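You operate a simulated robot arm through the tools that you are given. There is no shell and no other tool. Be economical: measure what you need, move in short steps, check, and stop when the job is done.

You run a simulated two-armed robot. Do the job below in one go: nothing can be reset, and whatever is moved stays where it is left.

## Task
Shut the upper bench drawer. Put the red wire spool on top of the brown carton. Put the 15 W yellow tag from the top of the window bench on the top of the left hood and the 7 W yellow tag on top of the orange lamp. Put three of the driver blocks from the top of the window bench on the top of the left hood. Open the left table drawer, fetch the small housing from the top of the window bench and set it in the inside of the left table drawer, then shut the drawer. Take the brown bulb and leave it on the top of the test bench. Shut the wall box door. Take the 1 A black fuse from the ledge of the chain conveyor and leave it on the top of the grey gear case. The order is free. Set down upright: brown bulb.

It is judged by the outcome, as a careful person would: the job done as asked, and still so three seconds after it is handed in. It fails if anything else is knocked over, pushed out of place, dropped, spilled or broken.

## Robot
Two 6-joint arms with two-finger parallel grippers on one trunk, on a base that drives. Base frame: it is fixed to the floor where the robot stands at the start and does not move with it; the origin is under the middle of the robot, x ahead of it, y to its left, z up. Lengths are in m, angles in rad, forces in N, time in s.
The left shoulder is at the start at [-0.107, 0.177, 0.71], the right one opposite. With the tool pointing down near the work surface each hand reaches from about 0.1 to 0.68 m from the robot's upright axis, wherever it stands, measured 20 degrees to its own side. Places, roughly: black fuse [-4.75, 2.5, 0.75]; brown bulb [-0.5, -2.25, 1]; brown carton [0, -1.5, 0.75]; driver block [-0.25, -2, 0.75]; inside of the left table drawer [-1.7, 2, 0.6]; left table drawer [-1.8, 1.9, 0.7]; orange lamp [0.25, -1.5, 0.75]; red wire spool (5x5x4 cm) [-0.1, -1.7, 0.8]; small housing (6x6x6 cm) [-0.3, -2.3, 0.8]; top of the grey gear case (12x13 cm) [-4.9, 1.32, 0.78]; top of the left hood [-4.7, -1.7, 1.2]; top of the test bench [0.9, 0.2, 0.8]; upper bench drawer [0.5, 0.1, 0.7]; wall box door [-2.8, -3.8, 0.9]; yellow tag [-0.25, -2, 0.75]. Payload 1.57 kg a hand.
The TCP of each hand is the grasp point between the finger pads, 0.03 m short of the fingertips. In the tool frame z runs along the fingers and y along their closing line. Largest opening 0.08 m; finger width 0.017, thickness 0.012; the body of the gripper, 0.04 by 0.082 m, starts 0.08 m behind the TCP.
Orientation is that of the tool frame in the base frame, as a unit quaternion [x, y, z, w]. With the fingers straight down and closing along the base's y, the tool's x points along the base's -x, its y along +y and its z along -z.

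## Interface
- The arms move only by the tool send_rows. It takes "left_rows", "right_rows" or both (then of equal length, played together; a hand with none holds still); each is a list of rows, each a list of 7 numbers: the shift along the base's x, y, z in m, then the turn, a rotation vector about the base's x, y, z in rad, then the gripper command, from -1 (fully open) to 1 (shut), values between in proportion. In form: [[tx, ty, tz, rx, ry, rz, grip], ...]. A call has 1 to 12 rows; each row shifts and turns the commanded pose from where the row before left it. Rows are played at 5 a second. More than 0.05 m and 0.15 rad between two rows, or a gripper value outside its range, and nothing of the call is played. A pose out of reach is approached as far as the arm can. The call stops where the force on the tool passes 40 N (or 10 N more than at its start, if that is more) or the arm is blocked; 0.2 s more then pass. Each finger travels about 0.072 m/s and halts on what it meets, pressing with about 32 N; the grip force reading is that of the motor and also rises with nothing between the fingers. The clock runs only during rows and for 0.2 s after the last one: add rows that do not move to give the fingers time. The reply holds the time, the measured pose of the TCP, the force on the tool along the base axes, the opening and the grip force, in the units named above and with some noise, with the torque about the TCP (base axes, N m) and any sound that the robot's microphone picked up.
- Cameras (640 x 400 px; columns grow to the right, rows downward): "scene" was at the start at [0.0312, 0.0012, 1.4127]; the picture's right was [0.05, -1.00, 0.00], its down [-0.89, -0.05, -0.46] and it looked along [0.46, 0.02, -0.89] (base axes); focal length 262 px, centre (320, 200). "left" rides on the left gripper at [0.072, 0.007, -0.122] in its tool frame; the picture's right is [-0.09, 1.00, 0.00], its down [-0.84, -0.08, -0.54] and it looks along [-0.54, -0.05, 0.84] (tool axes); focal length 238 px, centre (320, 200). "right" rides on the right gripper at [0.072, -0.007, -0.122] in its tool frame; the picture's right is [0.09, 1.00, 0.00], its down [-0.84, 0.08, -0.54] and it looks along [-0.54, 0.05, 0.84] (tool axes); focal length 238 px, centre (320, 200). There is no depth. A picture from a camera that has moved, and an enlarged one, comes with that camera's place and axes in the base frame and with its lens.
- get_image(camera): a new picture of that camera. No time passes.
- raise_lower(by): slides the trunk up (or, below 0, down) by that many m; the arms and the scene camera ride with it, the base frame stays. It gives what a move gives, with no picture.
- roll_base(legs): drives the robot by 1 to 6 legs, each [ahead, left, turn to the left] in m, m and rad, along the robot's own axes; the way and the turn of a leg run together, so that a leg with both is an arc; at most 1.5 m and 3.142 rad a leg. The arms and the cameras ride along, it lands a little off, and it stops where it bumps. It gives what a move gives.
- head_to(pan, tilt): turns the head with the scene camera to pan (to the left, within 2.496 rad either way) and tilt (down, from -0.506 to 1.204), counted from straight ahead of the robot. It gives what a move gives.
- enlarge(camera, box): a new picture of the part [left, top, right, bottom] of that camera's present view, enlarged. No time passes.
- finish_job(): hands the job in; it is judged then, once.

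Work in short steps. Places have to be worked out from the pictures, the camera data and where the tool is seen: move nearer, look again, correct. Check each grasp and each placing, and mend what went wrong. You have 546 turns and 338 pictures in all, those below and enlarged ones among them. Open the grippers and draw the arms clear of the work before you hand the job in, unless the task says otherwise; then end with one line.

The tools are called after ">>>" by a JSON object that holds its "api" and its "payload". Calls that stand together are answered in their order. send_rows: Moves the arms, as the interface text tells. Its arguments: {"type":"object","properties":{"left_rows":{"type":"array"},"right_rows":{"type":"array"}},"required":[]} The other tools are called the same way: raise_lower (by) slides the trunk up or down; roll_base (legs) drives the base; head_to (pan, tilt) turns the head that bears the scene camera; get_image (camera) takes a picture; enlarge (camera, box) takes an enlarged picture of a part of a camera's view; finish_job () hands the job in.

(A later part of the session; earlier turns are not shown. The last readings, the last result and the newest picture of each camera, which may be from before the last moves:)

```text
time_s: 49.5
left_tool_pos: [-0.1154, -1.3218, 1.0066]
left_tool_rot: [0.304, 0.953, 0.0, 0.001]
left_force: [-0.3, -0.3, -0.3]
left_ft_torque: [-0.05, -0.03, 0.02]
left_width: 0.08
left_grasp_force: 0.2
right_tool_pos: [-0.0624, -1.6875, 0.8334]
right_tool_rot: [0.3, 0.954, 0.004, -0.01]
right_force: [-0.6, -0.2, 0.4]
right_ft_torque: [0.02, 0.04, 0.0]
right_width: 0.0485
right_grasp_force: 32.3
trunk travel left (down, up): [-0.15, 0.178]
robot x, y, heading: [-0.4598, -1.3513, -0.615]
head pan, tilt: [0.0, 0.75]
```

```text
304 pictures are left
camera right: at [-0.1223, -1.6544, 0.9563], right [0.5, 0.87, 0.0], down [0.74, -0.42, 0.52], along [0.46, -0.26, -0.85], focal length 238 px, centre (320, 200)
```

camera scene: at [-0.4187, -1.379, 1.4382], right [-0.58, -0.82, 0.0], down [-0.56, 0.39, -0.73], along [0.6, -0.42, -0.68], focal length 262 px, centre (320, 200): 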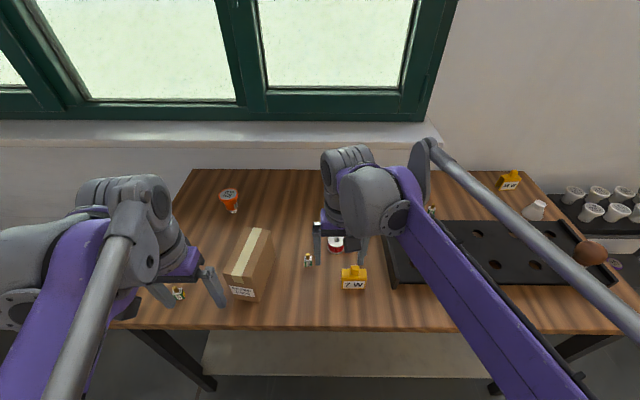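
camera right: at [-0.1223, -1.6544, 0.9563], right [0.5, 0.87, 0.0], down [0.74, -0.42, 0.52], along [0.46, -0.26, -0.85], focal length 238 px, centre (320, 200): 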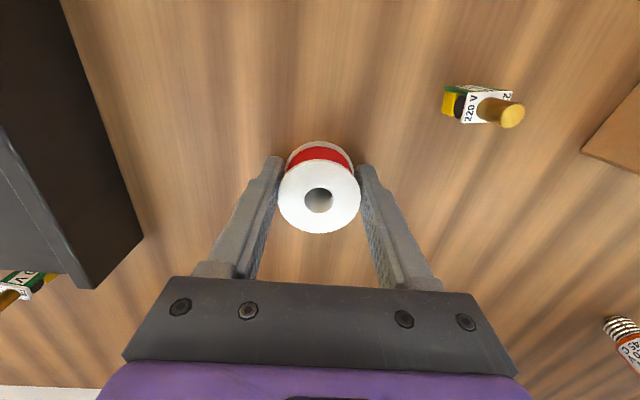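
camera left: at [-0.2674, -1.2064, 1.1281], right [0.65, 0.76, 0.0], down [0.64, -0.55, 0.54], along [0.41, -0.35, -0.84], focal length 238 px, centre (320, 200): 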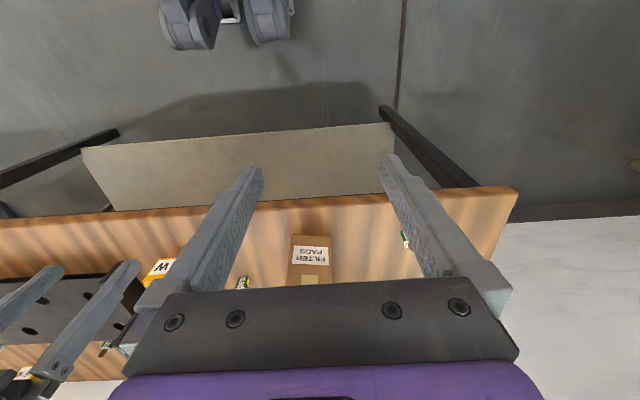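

Gripped at 4.85 cm. I lift 20 cm and look at the carton with the scene camera.

>>> {"api": "send_rows", "payload": {"right_rows": [[0, 0, 0.04, 0, 0, 0, 1], [0, 0, 0.04, 0, 0, 0, 1], [0, 0, 0.04, 0, 0, 0, 1], [0, 0, 0.04, 0, 0, 0, 1], [0, 0, 0.04, 0, 0, 0, 1]]}}

>>> {"api": "get_image", "payload": {"camera": "scene"}}

>>> {"api": "get_image", "payload": {"camera": "right"}}

>>> {"api": "get_image", "payload": {"camera": "left"}}

```text
time_s: 50.7
left_tool_pos: [-0.1143, -1.3227, 1.0066]
left_tool_rot: [0.304, 0.953, 0.0, 0.0]
left_force: [-0.2, -0.5, 0.0]
left_ft_torque: [0.01, 0.03, -0.03]
left_width: 0.0799
left_grasp_force: 0.0
right_tool_pos: [-0.0642, -1.6872, 1.0306]
right_tool_rot: [0.301, 0.954, 0.004, -0.011]
right_force: [-0.7, 0.3, 0.3]
right_ft_torque: [-0.04, 0.0, -0.01]
right_width: 0.0
right_grasp_force: 21.3
trunk travel left (down, up): [-0.15, 0.178]
robot x, y, heading: [-0.4584, -1.3505, -0.616]
head pan, tilt: [0.0, 0.75]
```

```text
303 pictures are left
camera scene: at [-0.4187, -1.3788, 1.4382], right [-0.58, -0.82, 0.0], down [-0.56, 0.39, -0.73], along [0.6, -0.42, -0.68], focal length 262 px, centre (320, 200)
```

scene: 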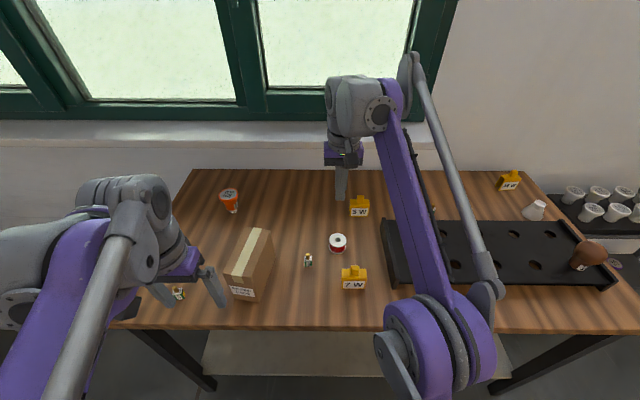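

```text
302 pictures are left
camera right: at [-0.1238, -1.6547, 1.1547], right [0.5, 0.87, 0.0], down [0.74, -0.42, 0.52], along [0.46, -0.26, -0.85], focal length 238 px, centre (320, 200)
```

right: 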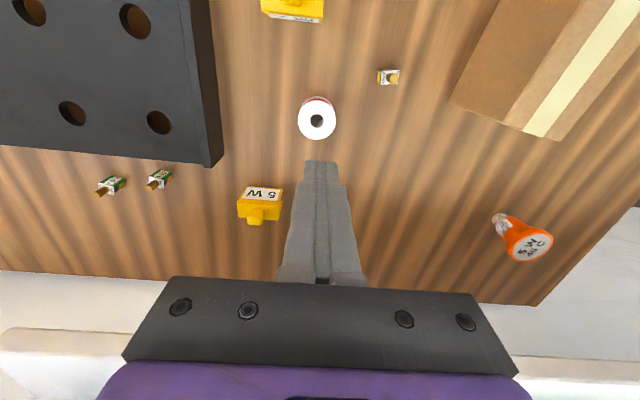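

```text
301 pictures are left
camera left: at [-0.17, -1.2752, 1.1281], right [0.65, 0.76, 0.0], down [0.64, -0.55, 0.54], along [0.41, -0.35, -0.84], focal length 238 px, centre (320, 200)
```

left: 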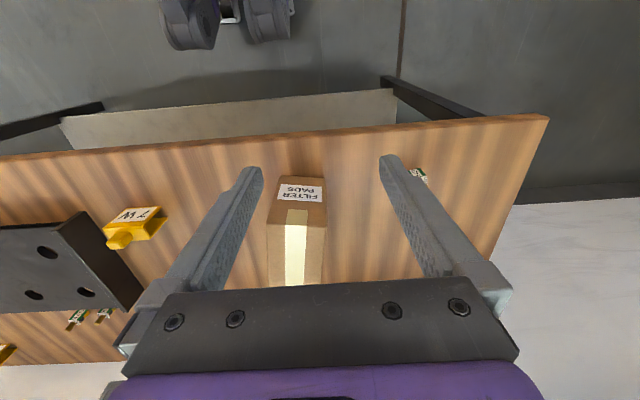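

The spool slipped out on lifting but still stands in place. I open, level the tool, centre on (-0.061,-1.693) and grasp again, lifting slowly this time.

>>> {"api": "send_rows", "payload": {"right_rows": [[0.003, -0.005, 0, -0.0143, -0.0186, 0, -1], [0, 0, -0.04, 0, 0, 0, -1], [0, 0, -0.04, 0, 0, 0, -1], [0, 0, -0.04, 0, 0, 0, -1], [0, 0, -0.04, 0, 0, 0, -1], [0, 0, -0.02, 0, 0, 0, -1], [0, 0, -0.015, 0, 0, 0, -1], [0, 0, 0, 0, 0, 0, -1]]}}

>>> {"api": "get_image", "payload": {"camera": "right"}}

```text
time_s: 52.5
left_tool_pos: [-0.1156, -1.3214, 1.0066]
left_tool_rot: [0.303, 0.953, -0.001, 0.001]
left_force: [-0.1, 0.3, 0.8]
left_ft_torque: [-0.01, 0.03, -0.01]
left_width: 0.0801
left_grasp_force: 0.0
right_tool_pos: [-0.0602, -1.6922, 0.8361]
right_tool_rot: [0.301, 0.954, 0.0, -0.001]
right_force: [0.5, 0.2, -0.2]
right_ft_torque: [0.01, -0.02, 0.02]
right_width: 0.08
right_grasp_force: 0.2
trunk travel left (down, up): [-0.15, 0.178]
robot x, y, heading: [-0.4582, -1.3494, -0.616]
head pan, tilt: [0.0, 0.75]
```

```text
300 pictures are left
camera right: at [-0.1227, -1.6579, 0.9575], right [0.5, 0.87, 0.0], down [0.73, -0.42, 0.54], along [0.47, -0.27, -0.84], focal length 238 px, centre (320, 200)
```

right: 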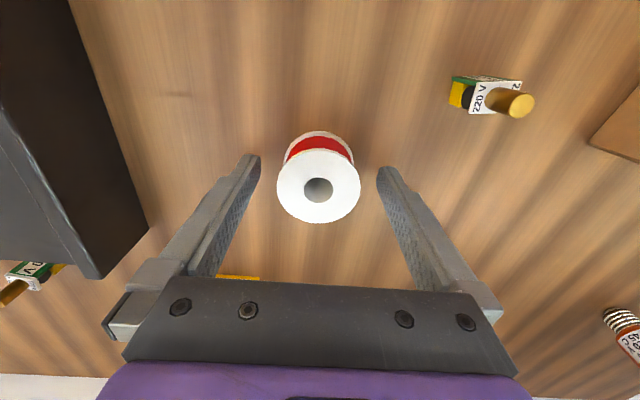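

The spool is centred at TCP depth. I lower 5 mm, close, and lift in small steps.

>>> {"api": "send_rows", "payload": {"right_rows": [[0, 0, -0.005, 0, 0, 0, -1], [0, 0, 0, 0, 0, 0, 1], [0, 0, 0, 0, 0, 0, 1], [0, 0, 0, 0, 0, 0, 1], [0, 0, 0, 0, 0, 0, 1], [0, 0, 0, 0, 0, 0, 1], [0, 0, 0.005, 0, 0, 0, 1], [0, 0, 0.01, 0, 0, 0, 1]]}}

>>> {"api": "get_image", "payload": {"camera": "right"}}

```text
time_s: 54.3
left_tool_pos: [-0.1156, -1.3226, 1.006]
left_tool_rot: [0.303, 0.953, 0.0, 0.0]
left_force: [-0.6, 0.0, -0.8]
left_ft_torque: [0.01, -0.02, 0.01]
left_width: 0.08
left_grasp_force: 0.0
right_tool_pos: [-0.0602, -1.6933, 0.8471]
right_tool_rot: [0.301, 0.954, 0.0, 0.0]
right_force: [0.5, 0.8, -0.6]
right_ft_torque: [0.01, 0.0, -0.03]
right_width: 0.0485
right_grasp_force: 31.4
trunk travel left (down, up): [-0.15, 0.178]
robot x, y, heading: [-0.4617, -1.3488, -0.612]
head pan, tilt: [0.0, 0.75]
```

```text
299 pictures are left
camera right: at [-0.1229, -1.6577, 0.969], right [0.5, 0.87, 0.0], down [0.73, -0.42, 0.54], along [0.47, -0.27, -0.84], focal length 238 px, centre (320, 200)
```

right: 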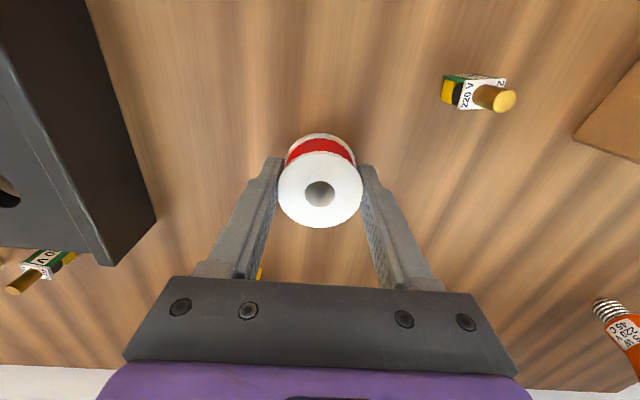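

It seems to be held. I keep lifting at a slower pace.

>>> {"api": "send_rows", "payload": {"right_rows": [[0, 0, 0.015, 0, 0, 0, 1], [0, 0, 0.02, 0, 0, 0, 1], [0, 0, 0.02, 0, 0, 0, 1], [0, 0, 0.02, 0, 0, 0, 1], [0, 0, 0.02, 0, 0, 0, 1], [0, 0, 0.02, 0, 0, 0, 1], [0, 0, 0.02, 0, 0, 0, 1], [0, 0, 0.02, 0, 0, 0, 1], [0, 0, 0.02, 0, 0, 0, 1]]}}

>>> {"api": "get_image", "payload": {"camera": "right"}}

>>> {"api": "get_image", "payload": {"camera": "scene"}}

```text
time_s: 56.3
left_tool_pos: [-0.1145, -1.3221, 1.0064]
left_tool_rot: [0.303, 0.953, 0.0, 0.0]
left_force: [-0.5, 0.5, 0.0]
left_ft_torque: [0.02, 0.02, -0.02]
left_width: 0.0801
left_grasp_force: 0.1
right_tool_pos: [-0.0609, -1.6927, 1.0224]
right_tool_rot: [0.301, 0.954, 0.0, 0.0]
right_force: [0.1, 0.3, -1.3]
right_ft_torque: [0.01, 0.0, 0.01]
right_width: 0.0484
right_grasp_force: 32.2
trunk travel left (down, up): [-0.15, 0.178]
robot x, y, heading: [-0.4597, -1.3516, -0.615]
head pan, tilt: [0.0, 0.75]
```

```text
298 pictures are left
camera right: at [-0.123, -1.6587, 1.1449], right [0.5, 0.87, 0.0], down [0.73, -0.42, 0.54], along [0.47, -0.27, -0.84], focal length 238 px, centre (320, 200)
```

right: 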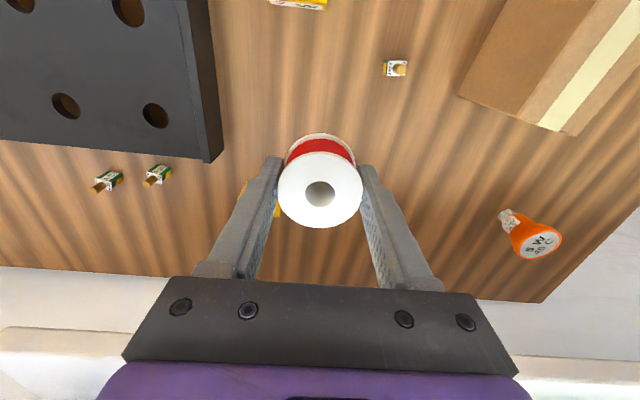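

```text
297 pictures are left
camera scene: at [-0.419, -1.3787, 1.4382], right [-0.58, -0.82, 0.0], down [-0.56, 0.39, -0.73], along [0.6, -0.42, -0.68], focal length 262 px, centre (320, 200)
```

scene: 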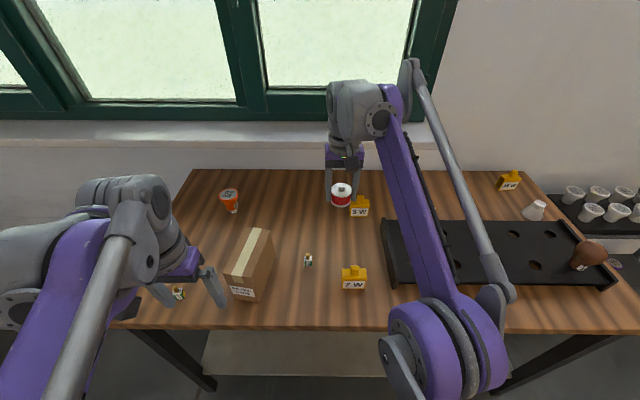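

Held. Now I zoom on the carton to locate its top.

>>> {"api": "enlarge", "payload": {"camera": "scene", "box": [160, 180, 352, 300]}}

>>> {"api": "enlarge", "payload": {"camera": "left", "box": [220, 150, 420, 300]}}

```text
3.33 times, centred on (256, 240) of scene
camera zoom: at [-0.419, -1.3787, 1.4382], right [-0.58, -0.82, 0.0], down [-0.56, 0.39, -0.73], along [0.6, -0.42, -0.68], focal length 874 px, centre (533, 67)
```

zoom: 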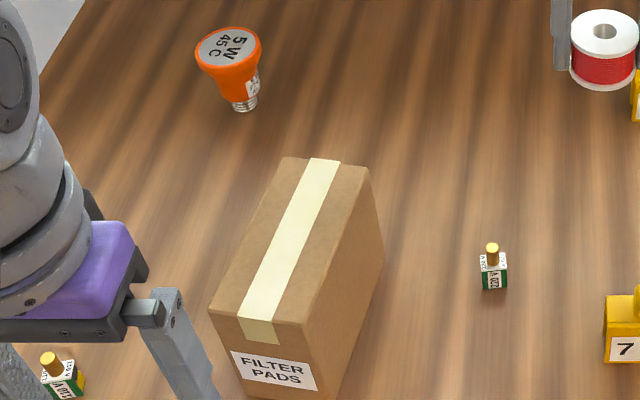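

```text
2.67 times, centred on (320, 225) of left
camera zoom: at [-0.1703, -1.2751, 1.1281], right [0.65, 0.76, 0.0], down [0.64, -0.55, 0.54], along [0.41, -0.35, -0.84], focal length 636 px, centre (320, 133)
```

zoom: 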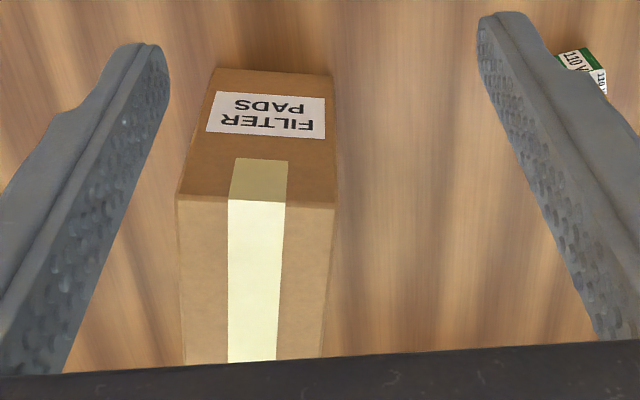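

Carton top centre ≈ (0, -1.457), z≈0.913. I draw the left hand back for clearance and carry the spool over the carton in slow steps.

>>> {"api": "send_rows", "payload": {"left_rows": [[-0.016, 0.012, 0, 0, 0, 0, -1], [-0.016, 0.012, 0, 0, 0, 0, -1], [-0.016, 0.012, 0, 0, 0, 0, -1], [-0.016, 0.012, 0, 0, 0, 0, -1], [-0.016, 0.012, 0, 0, 0, 0, -1], [0, 0.02, 0, 0, 0, 0, -1], [0, 0.02, 0, 0, 0, 0, -1], [0, 0, 0, 0, 0, 0, -1], [0, 0, 0, 0, 0, 0, -1], [0, 0, 0, 0, 0, 0, -1], [0, 0, 0, 0, 0, 0, -1]], "right_rows": [[0.006, 0.024, 0, 0, 0, 0, 1], [0.006, 0.024, 0, 0, 0, 0, 1], [0.006, 0.024, 0, 0, 0, 0, 1], [0.006, 0.024, 0, 0, 0, 0, 1], [0.006, 0.024, 0, 0, 0, 0, 1], [0.006, 0.024, 0, 0, 0, 0, 1], [0.006, 0.024, 0, 0, 0, 0, 1], [0.006, 0.024, 0, 0, 0, 0, 1], [0.006, 0.024, 0, 0, 0, 0, 1], [0.007, 0.02, 0, 0, 0, 0, 1], [0, 0, 0, 0, 0, 0, 1]]}}

>>> {"api": "get_image", "payload": {"camera": "right"}}

>>> {"api": "enlarge", "payload": {"camera": "scene", "box": [160, 130, 352, 300]}}

```text
time_s: 58.7
left_tool_pos: [-0.1954, -1.2214, 1.0065]
left_tool_rot: [0.303, 0.953, 0.001, 0.0]
left_force: [0.4, -0.3, 0.5]
left_ft_torque: [-0.01, 0.0, -0.03]
left_width: 0.0801
left_grasp_force: 0.1
right_tool_pos: [0.0022, -1.4557, 1.0214]
right_tool_rot: [0.301, 0.954, 0.0, -0.001]
right_force: [0.4, 0.0, -0.7]
right_ft_torque: [-0.02, 0.0, 0.0]
right_width: 0.0488
right_grasp_force: 31.9
trunk travel left (down, up): [-0.15, 0.178]
robot x, y, heading: [-0.4609, -1.3478, -0.616]
head pan, tilt: [0.0, 0.75]
```

```text
294 pictures are left
camera right: at [-0.0607, -1.422, 1.1434], right [0.5, 0.87, 0.0], down [0.73, -0.42, 0.54], along [0.47, -0.27, -0.84], focal length 238 px, centre (320, 200)
```

right: 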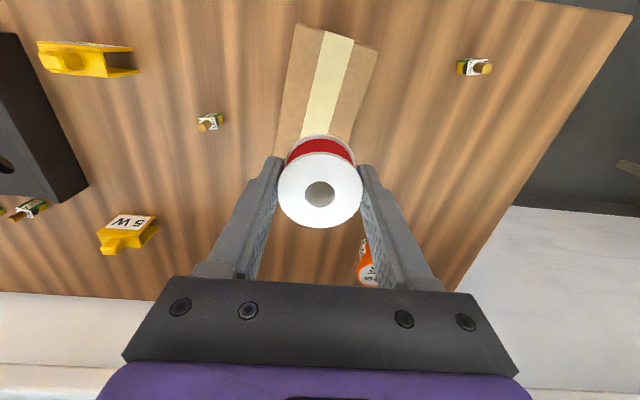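

```text
2.35 times, centred on (256, 215) of scene
camera zoom: at [-0.4194, -1.3789, 1.4383], right [-0.58, -0.82, 0.0], down [-0.56, 0.39, -0.73], along [0.6, -0.42, -0.68], focal length 617 px, centre (471, 165)
```

zoom: 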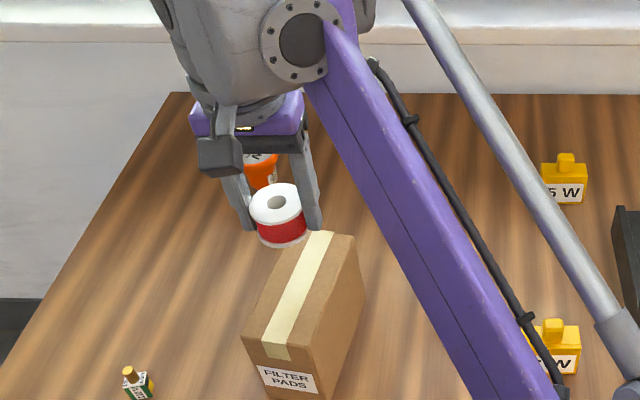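

Aligned over the tape line. I lower to just above the carton, then in small steps to contact.

>>> {"api": "send_rows", "payload": {"right_rows": [[-0.003, -0.003, -0.02, 0, 0, 0, 1], [0, 0, -0.02, 0, 0, 0, 1], [0, 0, -0.02, 0, 0, 0, 1], [0, 0, -0.008, 0, 0, 0, 1], [0, 0, 0, 0, 0, 0, 1]]}}

>>> {"api": "enlarge", "payload": {"camera": "scene", "box": [200, 180, 328, 300]}}

```text
time_s: 59.9
left_tool_pos: [-0.1946, -1.2217, 1.0071]
left_tool_rot: [0.303, 0.953, 0.0, 0.001]
left_force: [-0.5, -0.2, 0.6]
left_ft_torque: [-0.01, -0.01, 0.0]
left_width: 0.0801
left_grasp_force: 0.1
right_tool_pos: [-0.0033, -1.4599, 0.9541]
right_tool_rot: [0.3, 0.954, 0.0, 0.0]
right_force: [-0.5, 0.2, -0.8]
right_ft_torque: [0.02, 0.02, -0.01]
right_width: 0.0488
right_grasp_force: 32.0
trunk travel left (down, up): [-0.15, 0.178]
robot x, y, heading: [-0.4576, -1.3464, -0.616]
head pan, tilt: [0.0, 0.75]
```

```text
3.33 times, centred on (264, 240) of scene
camera zoom: at [-0.4192, -1.3787, 1.4383], right [-0.58, -0.82, 0.0], down [-0.56, 0.39, -0.73], along [0.6, -0.42, -0.68], focal length 874 px, centre (507, 67)
```

zoom: 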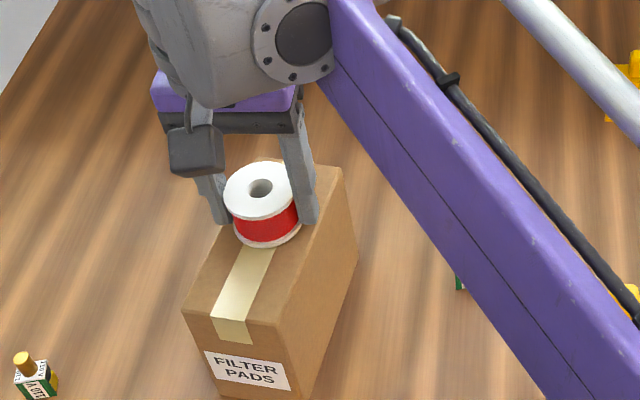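

The spool is just over the carton. I lower 2 mm a row until contact shows.

>>> {"api": "send_rows", "payload": {"right_rows": [[0, 0, -0.002, 0, 0, 0, 1], [0, 0, -0.002, 0, 0, 0, 1], [0, 0, -0.002, 0, 0, 0, 1], [0, 0, 0, 0, 0, 0, 1]]}}

```text
time_s: 60.9
left_tool_pos: [-0.1959, -1.2216, 1.007]
left_tool_rot: [0.303, 0.953, 0.0, 0.001]
left_force: [0.6, 0.2, 0.1]
left_ft_torque: [-0.01, 0.02, -0.01]
left_width: 0.0802
left_grasp_force: 0.0
right_tool_pos: [-0.0041, -1.4601, 0.9503]
right_tool_rot: [0.301, 0.954, 0.001, 0.001]
right_force: [6.1, -0.4, 30.7]
right_ft_torque: [-0.08, 0.03, 0.04]
right_width: 0.0488
right_grasp_force: 32.3
trunk travel left (down, up): [-0.15, 0.178]
robot x, y, heading: [-0.4624, -1.3456, -0.613]
head pan, tilt: [0.0, 0.75]
```

Contact at TCP 0.950 with 30 N. I ease up 2 mm, open slowly, and rise.

>>> {"api": "send_rows", "payload": {"right_rows": [[0, 0, 0.002, 0, 0, 0, 1], [0, 0, 0, 0, 0, 0, 0.4], [0, 0, 0, 0, 0, 0, -1], [0, 0, 0, 0, 0, 0, -1], [0, 0, 0.02, 0, 0, 0, -1], [0, 0, 0.03, 0, 0, 0, -1], [0, 0, 0.03, 0, 0, 0, -1]]}}

>>> {"api": "get_image", "payload": {"camera": "right"}}

```text
time_s: 62.5
left_tool_pos: [-0.1945, -1.2205, 1.0058]
left_tool_rot: [0.303, 0.953, 0.0, 0.0]
left_force: [0.1, -0.8, -0.2]
left_ft_torque: [0.01, -0.01, 0.01]
left_width: 0.0798
left_grasp_force: 0.0
right_tool_pos: [-0.0037, -1.4616, 1.0302]
right_tool_rot: [0.301, 0.954, 0.0, 0.0]
right_force: [-0.3, 1.1, 0.6]
right_ft_torque: [-0.03, 0.04, 0.01]
right_width: 0.0801
right_grasp_force: 0.0
trunk travel left (down, up): [-0.15, 0.178]
robot x, y, heading: [-0.4583, -1.3487, -0.618]
head pan, tilt: [0.0, 0.75]
```

```text
291 pictures are left
camera right: at [-0.0655, -1.4251, 1.1522], right [0.5, 0.87, 0.0], down [0.73, -0.42, 0.54], along [0.47, -0.27, -0.84], focal length 238 px, centre (320, 200)
```

right: 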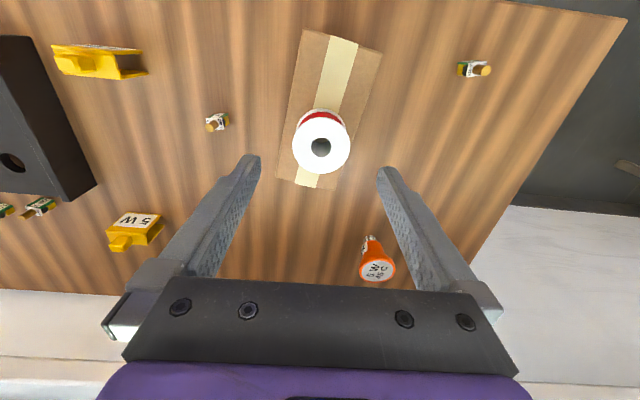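

Spool stands on the carton. Next the 7 W tag at about (-0.16,-1.67): I move the right hand above it at this height and look.

>>> {"api": "send_rows", "payload": {"right_rows": [[-0.026, -0.035, 0, 0, 0, 0, -1], [-0.026, -0.035, 0, 0, 0, 0, -1], [-0.026, -0.035, 0, 0, 0, 0, -1], [-0.026, -0.035, 0, 0, 0, 0, -1], [-0.026, -0.035, -0.02, 0, 0, 0, -1], [-0.026, -0.035, -0.02, 0, 0, 0, -1], [0, 0, -0.03, 0, 0, 0, -1], [0, 0, 0, 0, 0, 0, -1]]}}

>>> {"api": "get_image", "payload": {"camera": "right"}}

>>> {"api": "enlarge", "payload": {"camera": "scene", "box": [280, 200, 440, 300]}}

```text
time_s: 64.3
left_tool_pos: [-0.1951, -1.2216, 1.0064]
left_tool_rot: [0.303, 0.953, 0.0, 0.0]
left_force: [0.2, -0.5, 0.3]
left_ft_torque: [-0.04, 0.01, 0.0]
left_width: 0.0799
left_grasp_force: 0.1
right_tool_pos: [-0.1611, -1.6694, 0.9602]
right_tool_rot: [0.301, 0.954, -0.001, 0.002]
right_force: [0.2, 0.5, -0.2]
right_ft_torque: [0.0, -0.06, -0.01]
right_width: 0.0802
right_grasp_force: 0.0
trunk travel left (down, up): [-0.15, 0.178]
robot x, y, heading: [-0.4596, -1.3487, -0.616]
head pan, tilt: [0.0, 0.75]
```

```text
290 pictures are left
camera right: at [-0.2223, -1.6337, 1.0823], right [0.5, 0.87, 0.0], down [0.73, -0.42, 0.54], along [0.47, -0.27, -0.84], focal length 238 px, centre (320, 200)
```

right: 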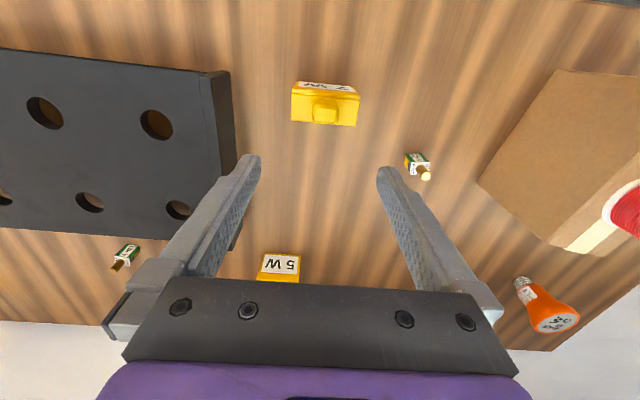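

```text
4.00 times, centred on (360, 250) of scene
camera zoom: at [-0.4195, -1.3787, 1.4383], right [-0.58, -0.82, 0.0], down [-0.56, 0.39, -0.73], along [0.6, -0.42, -0.68], focal length 1049 px, centre (160, 0)
```

zoom: 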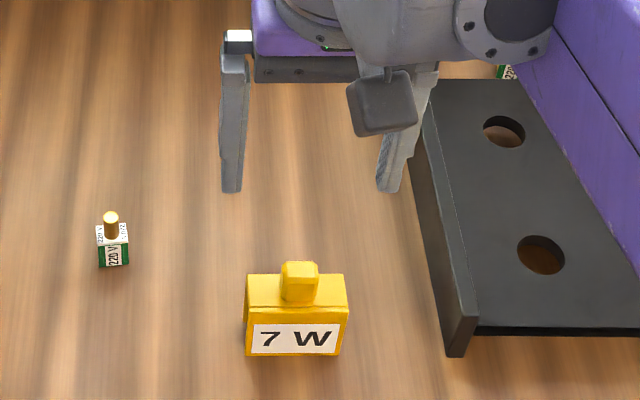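

Knob top triangulates to about (-0.178,-1.656, 0.885). I centre over it and lower so the tips straddle the knob.

>>> {"api": "send_rows", "payload": {"right_rows": [[-0.017, 0.013, 0, 0, 0, 0, -1], [0, 0, -0.03, 0, 0, 0, -1], [0, 0, 0, 0, 0, 0, -0.2], [0, 0, 0, 0, 0, 0, -0.2]]}}

>>> {"api": "get_image", "payload": {"camera": "right"}}

>>> {"api": "enlarge", "payload": {"camera": "scene", "box": [280, 200, 440, 300]}}

```text
time_s: 65.3
left_tool_pos: [-0.1943, -1.221, 1.0053]
left_tool_rot: [0.303, 0.953, 0.001, 0.0]
left_force: [-0.6, -0.1, -0.1]
left_ft_torque: [-0.02, 0.01, -0.01]
left_width: 0.0801
left_grasp_force: 0.1
right_tool_pos: [-0.1752, -1.6565, 0.9303]
right_tool_rot: [0.301, 0.954, 0.0, 0.0]
right_force: [-0.8, 0.4, 0.0]
right_ft_torque: [-0.02, 0.03, -0.01]
right_width: 0.048
right_grasp_force: 0.0
trunk travel left (down, up): [-0.15, 0.178]
robot x, y, heading: [-0.4612, -1.3474, -0.611]
head pan, tilt: [0.0, 0.75]
```

```text
288 pictures are left
camera right: at [-0.2375, -1.6218, 1.0514], right [0.5, 0.87, 0.0], down [0.73, -0.42, 0.54], along [0.47, -0.27, -0.84], focal length 238 px, centre (320, 200)
```

right: 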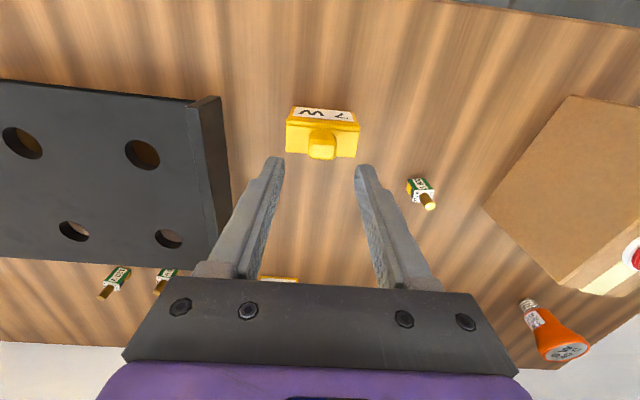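

```text
4.00 times, centred on (360, 250) of scene
camera zoom: at [-0.419, -1.3788, 1.4382], right [-0.58, -0.82, 0.0], down [-0.56, 0.39, -0.73], along [0.6, -0.42, -0.68], focal length 1049 px, centre (160, 0)
```

zoom: 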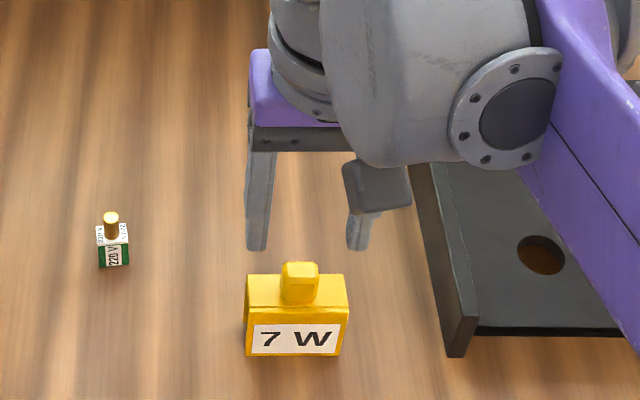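

Knob at (-0.181,-1.653). I nudge and descend 3 cm, watching force, then close.

>>> {"api": "send_rows", "payload": {"right_rows": [[-0.005, 0.003, 0, 0, 0, 0, -0.2], [0, 0, -0.02, 0, 0, 0, -0.2], [0, 0, -0.01, 0, 0, 0, -0.2], [0, 0, 0, 0, 0, 0, -0.2]]}}

>>> {"api": "get_image", "payload": {"camera": "right"}}

>>> {"api": "enlarge", "payload": {"camera": "scene", "box": [280, 200, 440, 300]}}

```text
time_s: 66.3
left_tool_pos: [-0.1946, -1.2232, 1.0071]
left_tool_rot: [0.303, 0.953, 0.0, 0.0]
left_force: [0.5, -0.4, -0.1]
left_ft_torque: [-0.05, 0.0, 0.0]
left_width: 0.0801
left_grasp_force: 0.0
right_tool_pos: [-0.1787, -1.6539, 0.9002]
right_tool_rot: [0.301, 0.954, 0.0, 0.0]
right_force: [-0.3, -0.1, 0.1]
right_ft_torque: [0.01, 0.03, -0.01]
right_width: 0.048
right_grasp_force: 0.0
trunk travel left (down, up): [-0.15, 0.178]
robot x, y, heading: [-0.4601, -1.3472, -0.615]
head pan, tilt: [0.0, 0.75]
```

```text
286 pictures are left
camera right: at [-0.2413, -1.6189, 1.0215], right [0.5, 0.87, 0.0], down [0.73, -0.42, 0.54], along [0.47, -0.27, -0.84], focal length 238 px, centre (320, 200)
```

right: 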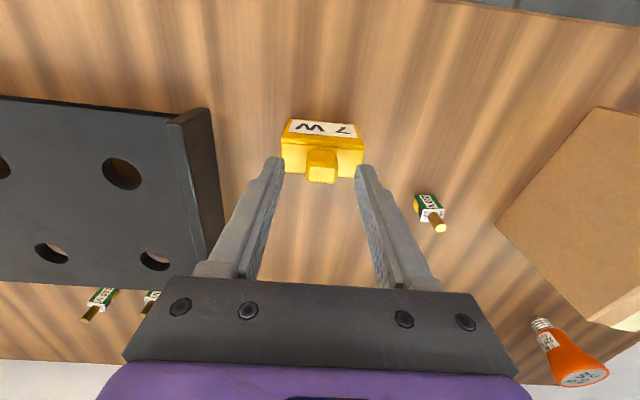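

```text
4.00 times, centred on (360, 250) of scene
camera zoom: at [-0.4192, -1.3786, 1.4383], right [-0.58, -0.82, 0.0], down [-0.56, 0.39, -0.73], along [0.6, -0.42, -0.68], focal length 1049 px, centre (160, 0)
```

zoom: 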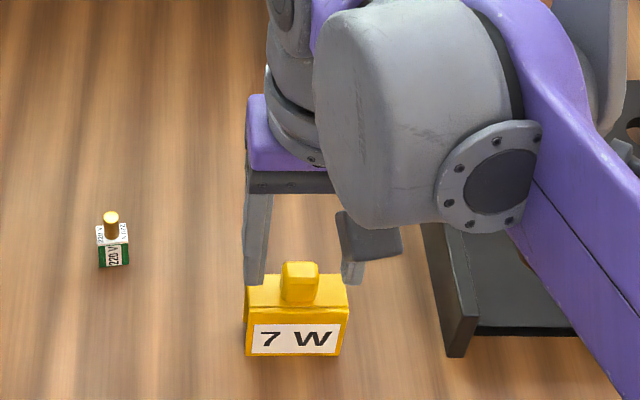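

Knob top is on the tool axis at z≈0.88. I lower another 7 mm and close.

>>> {"api": "send_rows", "payload": {"right_rows": [[0, 0, -0.004, 0, 0, 0, -0.2], [0, 0, -0.004, 0, 0, 0, -0.2], [0, 0, 0, 0, 0, 0, 1], [0, 0, 0, 0, 0, 0, 1], [0, 0, 0, 0, 0, 0, 1], [0, 0, 0.01, 0, 0, 0, 1], [0, 0, 0.01, 0, 0, 0, 1], [0, 0, 0.02, 0, 0, 0, 1], [0, 0, 0.02, 0, 0, 0, 1]]}}

>>> {"api": "get_image", "payload": {"camera": "right"}}

```text
time_s: 68.3
left_tool_pos: [-0.1945, -1.2215, 1.0055]
left_tool_rot: [0.302, 0.953, 0.001, 0.0]
left_force: [0.5, 0.3, 1.2]
left_ft_torque: [-0.03, 0.02, -0.01]
left_width: 0.0799
left_grasp_force: 0.1
right_tool_pos: [-0.1793, -1.6549, 0.9529]
right_tool_rot: [0.301, 0.954, 0.0, -0.001]
right_force: [0.7, 0.3, -0.7]
right_ft_torque: [-0.01, -0.01, -0.03]
right_width: 0.0206
right_grasp_force: 31.7
trunk travel left (down, up): [-0.15, 0.178]
robot x, y, heading: [-0.4618, -1.3456, -0.619]
head pan, tilt: [0.0, 0.75]
```

```text
284 pictures are left
camera right: at [-0.2415, -1.619, 1.0734], right [0.5, 0.87, 0.0], down [0.73, -0.42, 0.54], along [0.47, -0.27, -0.84], focal length 238 px, centre (320, 200)
```

right: 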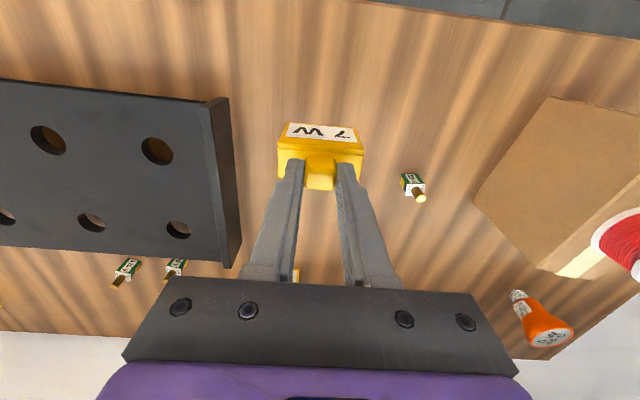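

Held (2 cm knob). I raise it to clear everything, strafe left 0.42 and go forward 0.07 to reach the lamp with the right hand.

>>> {"api": "send_rows", "payload": {"right_rows": [[0, 0, 0.03, 0, 0, 0, 1], [0, 0, 0.03, 0, 0, 0, 1], [0, 0, 0.03, 0, 0, 0, 1], [0, 0, 0.03, 0, 0, 0, 1], [0, 0, 0.03, 0, 0, 0, 1]]}}

>>> {"api": "roll_base", "payload": {"legs": [[0, 0.42, 0], [0.07, 0, 0]]}}

>>> {"api": "get_image", "payload": {"camera": "scene"}}

>>> {"api": "get_image", "payload": {"camera": "right"}}

```text
time_s: 69.5
left_tool_pos: [-0.1951, -1.2213, 1.0059]
left_tool_rot: [0.304, 0.953, 0.0, 0.0]
left_force: [-0.2, 0.3, 0.6]
left_ft_torque: [0.01, 0.0, -0.03]
left_width: 0.08
left_grasp_force: 0.1
right_tool_pos: [-0.1778, -1.6543, 1.1042]
right_tool_rot: [0.301, 0.954, 0.0, 0.0]
right_force: [0.7, -0.3, -0.6]
right_ft_torque: [0.06, 0.03, -0.01]
right_width: 0.0205
right_grasp_force: 31.6
trunk travel left (down, up): [-0.15, 0.178]
robot x, y, heading: [-0.4612, -1.3456, -0.618]
head pan, tilt: [0.0, 0.75]
```

```text
time_s: 74.4
left_tool_pos: [0.0896, -0.9216, 1.0069]
left_tool_rot: [0.305, 0.952, 0.0, 0.001]
left_force: [0.0, 0.9, 0.6]
left_ft_torque: [-0.01, -0.06, -0.01]
left_width: 0.0799
left_grasp_force: 0.1
right_tool_pos: [0.1073, -1.3548, 1.1029]
right_tool_rot: [0.302, 0.953, 0.0, 0.003]
right_force: [-0.8, 0.8, -0.3]
right_ft_torque: [0.03, -0.04, -0.02]
right_width: 0.0206
right_grasp_force: 32.2
trunk travel left (down, up): [-0.15, 0.178]
robot x, y, heading: [-0.1741, -1.0489, -0.616]
head pan, tilt: [0.0, 0.75]
stopped in leg 2: the robot was blocked; the commanded pose is now the measured one
```

```text
283 pictures are left
camera scene: at [-0.1357, -1.0777, 1.4383], right [-0.58, -0.81, 0.0], down [-0.55, 0.4, -0.73], along [0.6, -0.43, -0.68], focal length 262 px, centre (320, 200)
```

scene: 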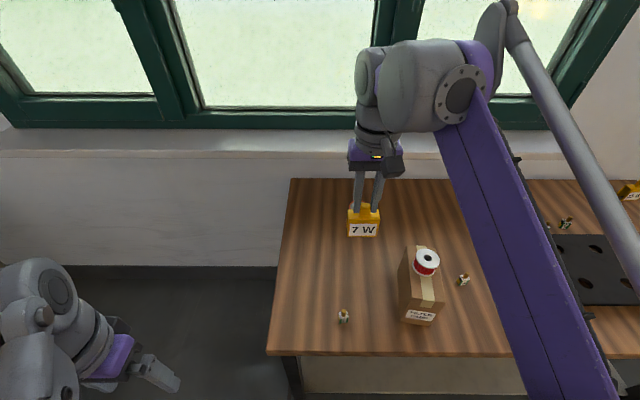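

```text
282 pictures are left
camera right: at [0.0438, -1.319, 1.2246], right [0.5, 0.87, 0.0], down [0.73, -0.42, 0.55], along [0.47, -0.27, -0.84], focal length 238 px, centre (320, 200)
```

right: 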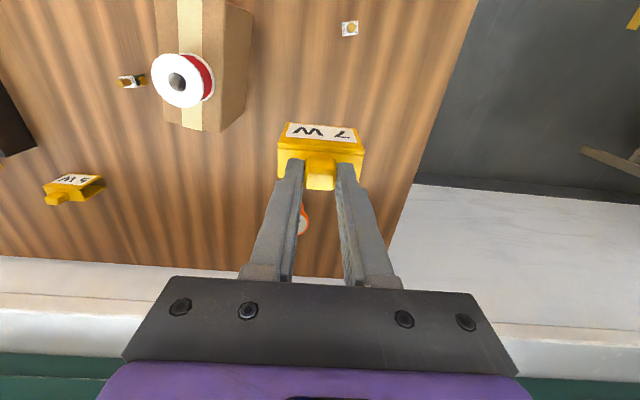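

Base met the bench at ~0.23 m (nearly full leg). The lamp is hidden behind the tag; I carry the tag towards above the lamp, staying high.

>>> {"api": "send_rows", "payload": {"right_rows": [[0.025, -0.022, 0, 0, 0, 0, 1], [0.025, -0.022, 0, 0, 0, 0, 1], [0.025, -0.022, 0, 0, 0, 0, 1], [0.025, -0.022, 0, 0, 0, 0, 1], [0.025, -0.022, 0, 0, 0, 0, 1], [0.025, -0.022, 0, 0, 0, 0, 1], [0, 0, 0, 0, 0, 0, 1]]}}

>>> {"api": "enlarge", "payload": {"camera": "scene", "box": [260, 120, 452, 240]}}

>>> {"api": "get_image", "payload": {"camera": "right"}}

```text
time_s: 76.0
left_tool_pos: [0.092, -0.9216, 1.0069]
left_tool_rot: [0.305, 0.952, 0.0, 0.0]
left_force: [-1.1, 0.6, 1.1]
left_ft_torque: [0.01, -0.03, 0.0]
left_width: 0.0799
left_grasp_force: 0.1
right_tool_pos: [0.1896, -1.4451, 1.0492]
right_tool_rot: [0.302, 0.953, 0.0, 0.001]
right_force: [0.4, -0.3, 0.0]
right_ft_torque: [0.01, 0.01, -0.02]
right_width: 0.0204
right_grasp_force: 31.6
right hand out of reach, approached as far as the arm can: row 3, 4, 5, 6
trunk travel left (down, up): [-0.15, 0.178]
robot x, y, heading: [-0.1782, -1.0459, -0.621]
head pan, tilt: [0.0, 0.75]
```

```text
3.33 times, centred on (356, 180) of scene
camera zoom: at [-0.1339, -1.0784, 1.4383], right [-0.58, -0.81, 0.0], down [-0.55, 0.4, -0.73], along [0.6, -0.43, -0.68], focal length 874 px, centre (200, 267)
```

zoom: 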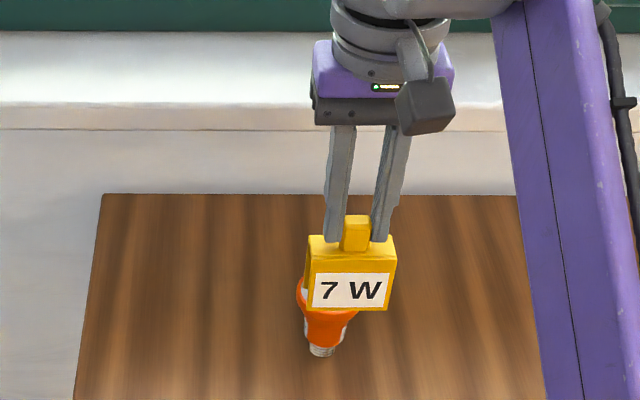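

```text
280 pictures are left
camera right: at [0.1278, -1.4099, 1.1705], right [0.5, 0.87, 0.0], down [0.73, -0.42, 0.54], along [0.47, -0.27, -0.84], focal length 238 px, centre (320, 200)
```

right: 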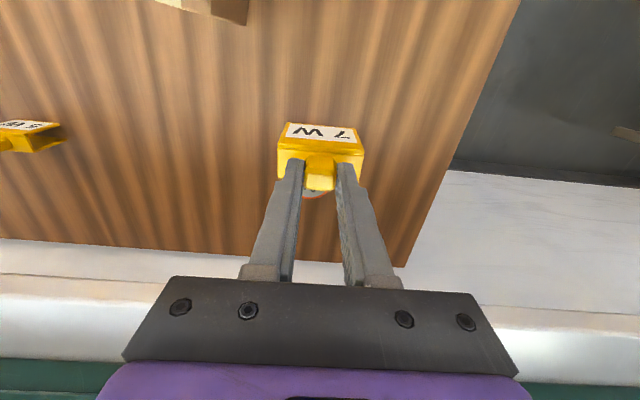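

The arm is at its reach limit at this height. Raising the trunk 0.17 lifts the shoulder and gives more reach.

>>> {"api": "raise_lower", "payload": {"by": 0.17}}

>>> {"api": "send_rows", "payload": {"right_rows": [[0, 0, 0, 0, 0, 0, 1]]}}

```text
time_s: 77.9
left_tool_pos: [0.0906, -0.9211, 1.1759]
left_tool_rot: [0.305, 0.952, 0.0, 0.001]
left_force: [0.7, 1.4, 0.0]
left_ft_torque: [-0.03, -0.04, 0.01]
left_width: 0.0801
left_grasp_force: 0.1
right_tool_pos: [0.1886, -1.4442, 1.2191]
right_tool_rot: [0.302, 0.953, 0.0, 0.001]
right_force: [0.6, 0.0, -1.4]
right_ft_torque: [-0.01, -0.03, -0.03]
right_width: 0.0209
right_grasp_force: 31.9
trunk travel left (down, up): [-0.32, 0.008]
robot x, y, heading: [-0.1758, -1.0496, -0.615]
head pan, tilt: [0.0, 0.75]
```

```text
time_s: 78.3
left_tool_pos: [0.0927, -0.9228, 1.1761]
left_tool_rot: [0.305, 0.952, 0.0, 0.0]
left_force: [-0.1, 0.6, 0.0]
left_ft_torque: [0.0, 0.02, -0.01]
left_width: 0.0801
left_grasp_force: 0.1
right_tool_pos: [0.1893, -1.4452, 1.219]
right_tool_rot: [0.302, 0.953, 0.0, 0.001]
right_force: [-1.2, 0.0, 0.3]
right_ft_torque: [-0.01, 0.01, 0.02]
right_width: 0.0205
right_grasp_force: 32.1
trunk travel left (down, up): [-0.32, 0.008]
robot x, y, heading: [-0.1772, -1.0468, -0.617]
head pan, tilt: [0.0, 0.75]
```

Now I lower straight to about 1.07 and look.

>>> {"api": "send_rows", "payload": {"right_rows": [[0, 0, -0.03, 0, 0, 0, 1], [0, 0, -0.03, 0, 0, 0, 1], [0, 0, -0.03, 0, 0, 0, 1], [0, 0, -0.03, 0, 0, 0, 1], [0, 0, -0.02, 0, 0, 0, 1], [0, 0, 0, 0, 0, 0, 1]]}}

>>> {"api": "enlarge", "payload": {"camera": "scene", "box": [260, 120, 452, 240]}}

```text
time_s: 79.7
left_tool_pos: [0.0916, -0.9231, 1.1769]
left_tool_rot: [0.305, 0.952, 0.0, 0.0]
left_force: [-0.3, -1.1, -0.5]
left_ft_torque: [0.01, 0.05, 0.0]
left_width: 0.0801
left_grasp_force: 0.1
right_tool_pos: [0.1875, -1.445, 1.0793]
right_tool_rot: [0.302, 0.953, 0.0, 0.001]
right_force: [0.1, -0.2, -0.3]
right_ft_torque: [0.0, -0.01, 0.03]
right_width: 0.0204
right_grasp_force: 31.9
trunk travel left (down, up): [-0.32, 0.008]
robot x, y, heading: [-0.1763, -1.044, -0.624]
head pan, tilt: [0.0, 0.75]
```

```text
3.33 times, centred on (356, 180) of scene
camera zoom: at [-0.1421, -1.0727, 1.6118], right [-0.58, -0.81, 0.0], down [-0.56, 0.4, -0.73], along [0.6, -0.42, -0.68], focal length 874 px, centre (200, 267)
```

zoom: 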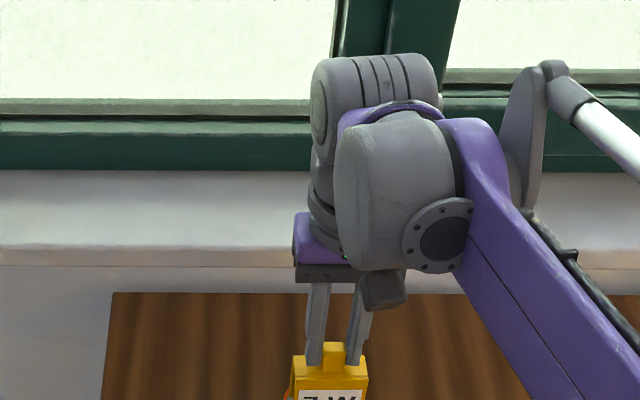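

I look at the lamp itself from here.

>>> {"api": "enlarge", "payload": {"camera": "scene", "box": [260, 190, 452, 310]}}

>>> {"api": "get_image", "payload": {"camera": "right"}}

```text
3.33 times, centred on (356, 250) of scene
camera zoom: at [-0.1421, -1.0727, 1.6118], right [-0.58, -0.81, 0.0], down [-0.56, 0.4, -0.73], along [0.6, -0.42, -0.68], focal length 874 px, centre (200, 33)
```

zoom: 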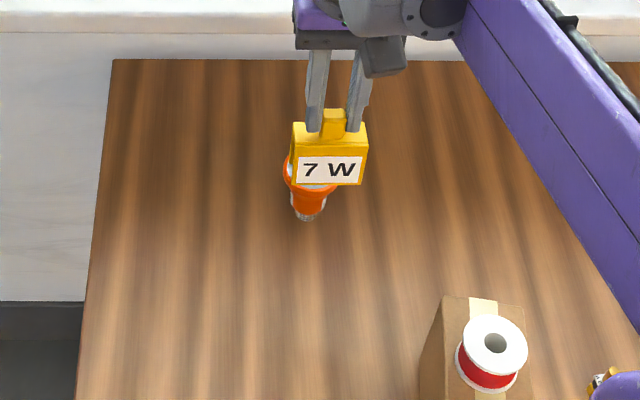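

```text
277 pictures are left
camera right: at [0.1259, -1.4077, 1.1997], right [0.5, 0.87, 0.0], down [0.73, -0.42, 0.54], along [0.47, -0.27, -0.84], focal length 238 px, centre (320, 200)
```

right: 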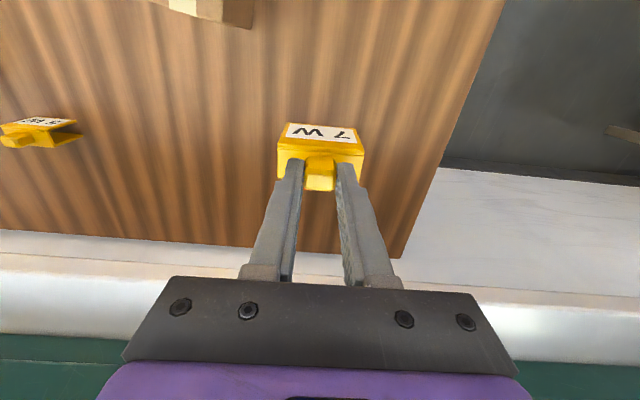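

Projection check matches the tool well; lamp axis ≈ (0.266,-1.501), top ≈0.88. I move the tag over it at z 1.08.

>>> {"api": "send_rows", "payload": {"right_rows": [[0.02, -0.014, 0, 0, 0, 0, 1], [0.02, -0.014, 0, 0, 0, 0, 1], [0.02, -0.014, 0, 0, 0, 0, 1], [0.0185, -0.014, 0, 0, 0, 0, 1], [0, 0, -0.02, 0, 0, 0, 1], [0, 0, -0.02, 0, 0, 0, 1], [0, 0, 0, 0, 0, 0, 1]]}}

>>> {"api": "enlarge", "payload": {"camera": "scene", "box": [292, 190, 420, 270]}}

>>> {"api": "get_image", "payload": {"camera": "right"}}

```text
time_s: 81.3
left_tool_pos: [0.093, -0.9242, 1.1763]
left_tool_rot: [0.305, 0.952, 0.0, 0.001]
left_force: [-0.3, 0.4, -0.2]
left_ft_torque: [0.01, -0.04, 0.0]
left_width: 0.0801
left_grasp_force: 0.1
right_tool_pos: [0.2657, -1.5009, 1.0376]
right_tool_rot: [0.302, 0.953, 0.0, 0.0]
right_force: [0.4, -1.1, -1.0]
right_ft_torque: [0.0, -0.03, -0.01]
right_width: 0.0204
right_grasp_force: 31.7
trunk travel left (down, up): [-0.32, 0.008]
robot x, y, heading: [-0.1772, -1.0483, -0.616]
head pan, tilt: [0.0, 0.75]
```

```text
5.00 times, centred on (356, 230) of scene
camera zoom: at [-0.1422, -1.0727, 1.6118], right [-0.58, -0.81, 0.0], down [-0.56, 0.4, -0.73], along [0.6, -0.42, -0.68], focal length 1311 px, centre (140, 50)
```

zoom: 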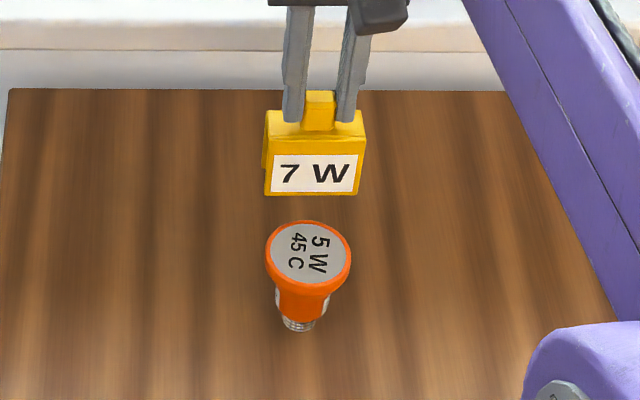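

```text
275 pictures are left
camera right: at [0.2043, -1.4661, 1.1595], right [0.5, 0.87, 0.0], down [0.73, -0.42, 0.54], along [0.47, -0.27, -0.84], focal length 238 px, centre (320, 200)
```

right: 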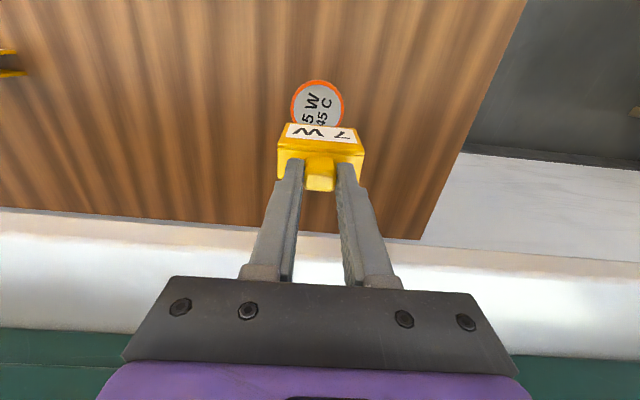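

Combining both views the disc centre is ≈ (0.259,-1.497), z≈0.88. I correct and lower to about 1 cm above it.

>>> {"api": "send_rows", "payload": {"right_rows": [[-0.0065, 0.004, -0.015, 0, 0, 0, 1], [0, 0, -0.015, 0, 0, 0, 1], [0, 0, -0.015, 0, 0, 0, 1], [0, 0, 0, 0, 0, 0, 1]]}}

>>> {"api": "enlarge", "payload": {"camera": "scene", "box": [292, 190, 420, 270]}}

>>> {"api": "enlarge", "payload": {"camera": "right", "box": [240, 60, 400, 210]}}

```text
time_s: 82.3
left_tool_pos: [0.0914, -0.923, 1.1762]
left_tool_rot: [0.305, 0.952, 0.0, 0.0]
left_force: [0.1, -0.9, 0.2]
left_ft_torque: [0.0, -0.01, 0.01]
left_width: 0.08
left_grasp_force: 0.0
right_tool_pos: [0.2604, -1.4981, 0.9928]
right_tool_rot: [0.302, 0.953, 0.0, 0.001]
right_force: [-1.0, -0.4, -0.7]
right_ft_torque: [0.04, 0.01, -0.01]
right_width: 0.0206
right_grasp_force: 32.0
trunk travel left (down, up): [-0.32, 0.008]
robot x, y, heading: [-0.1732, -1.0467, -0.622]
head pan, tilt: [0.0, 0.75]
```

```text
5.00 times, centred on (356, 230) of scene
camera zoom: at [-0.1421, -1.0727, 1.6118], right [-0.58, -0.81, 0.0], down [-0.56, 0.4, -0.73], along [0.6, -0.42, -0.68], focal length 1311 px, centre (140, 50)
```

zoom: 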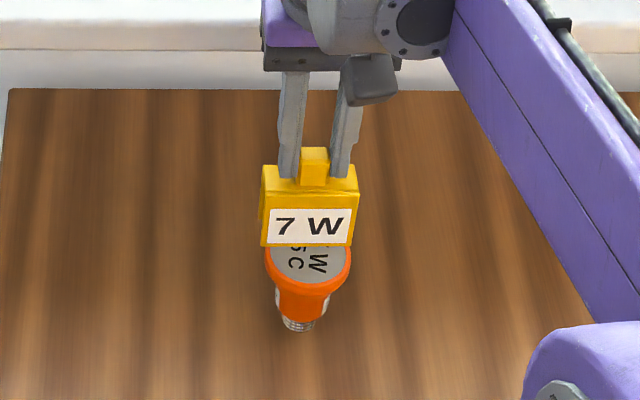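

```text
2.67 times, centred on (320, 135) of right
camera zoom: at [0.1987, -1.4622, 1.1142], right [0.5, 0.87, 0.0], down [0.73, -0.42, 0.54], along [0.47, -0.27, -0.84], focal length 636 px, centre (320, 373)
```

zoom: 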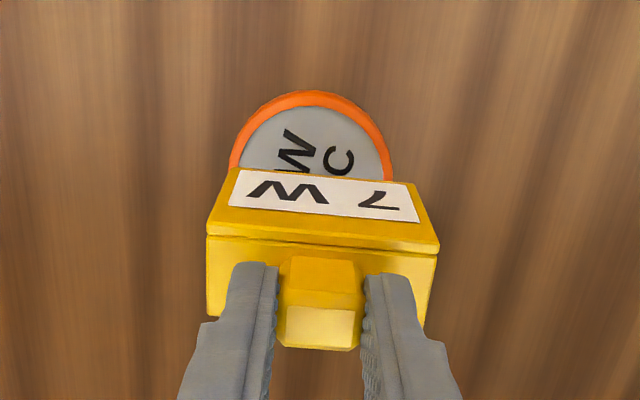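

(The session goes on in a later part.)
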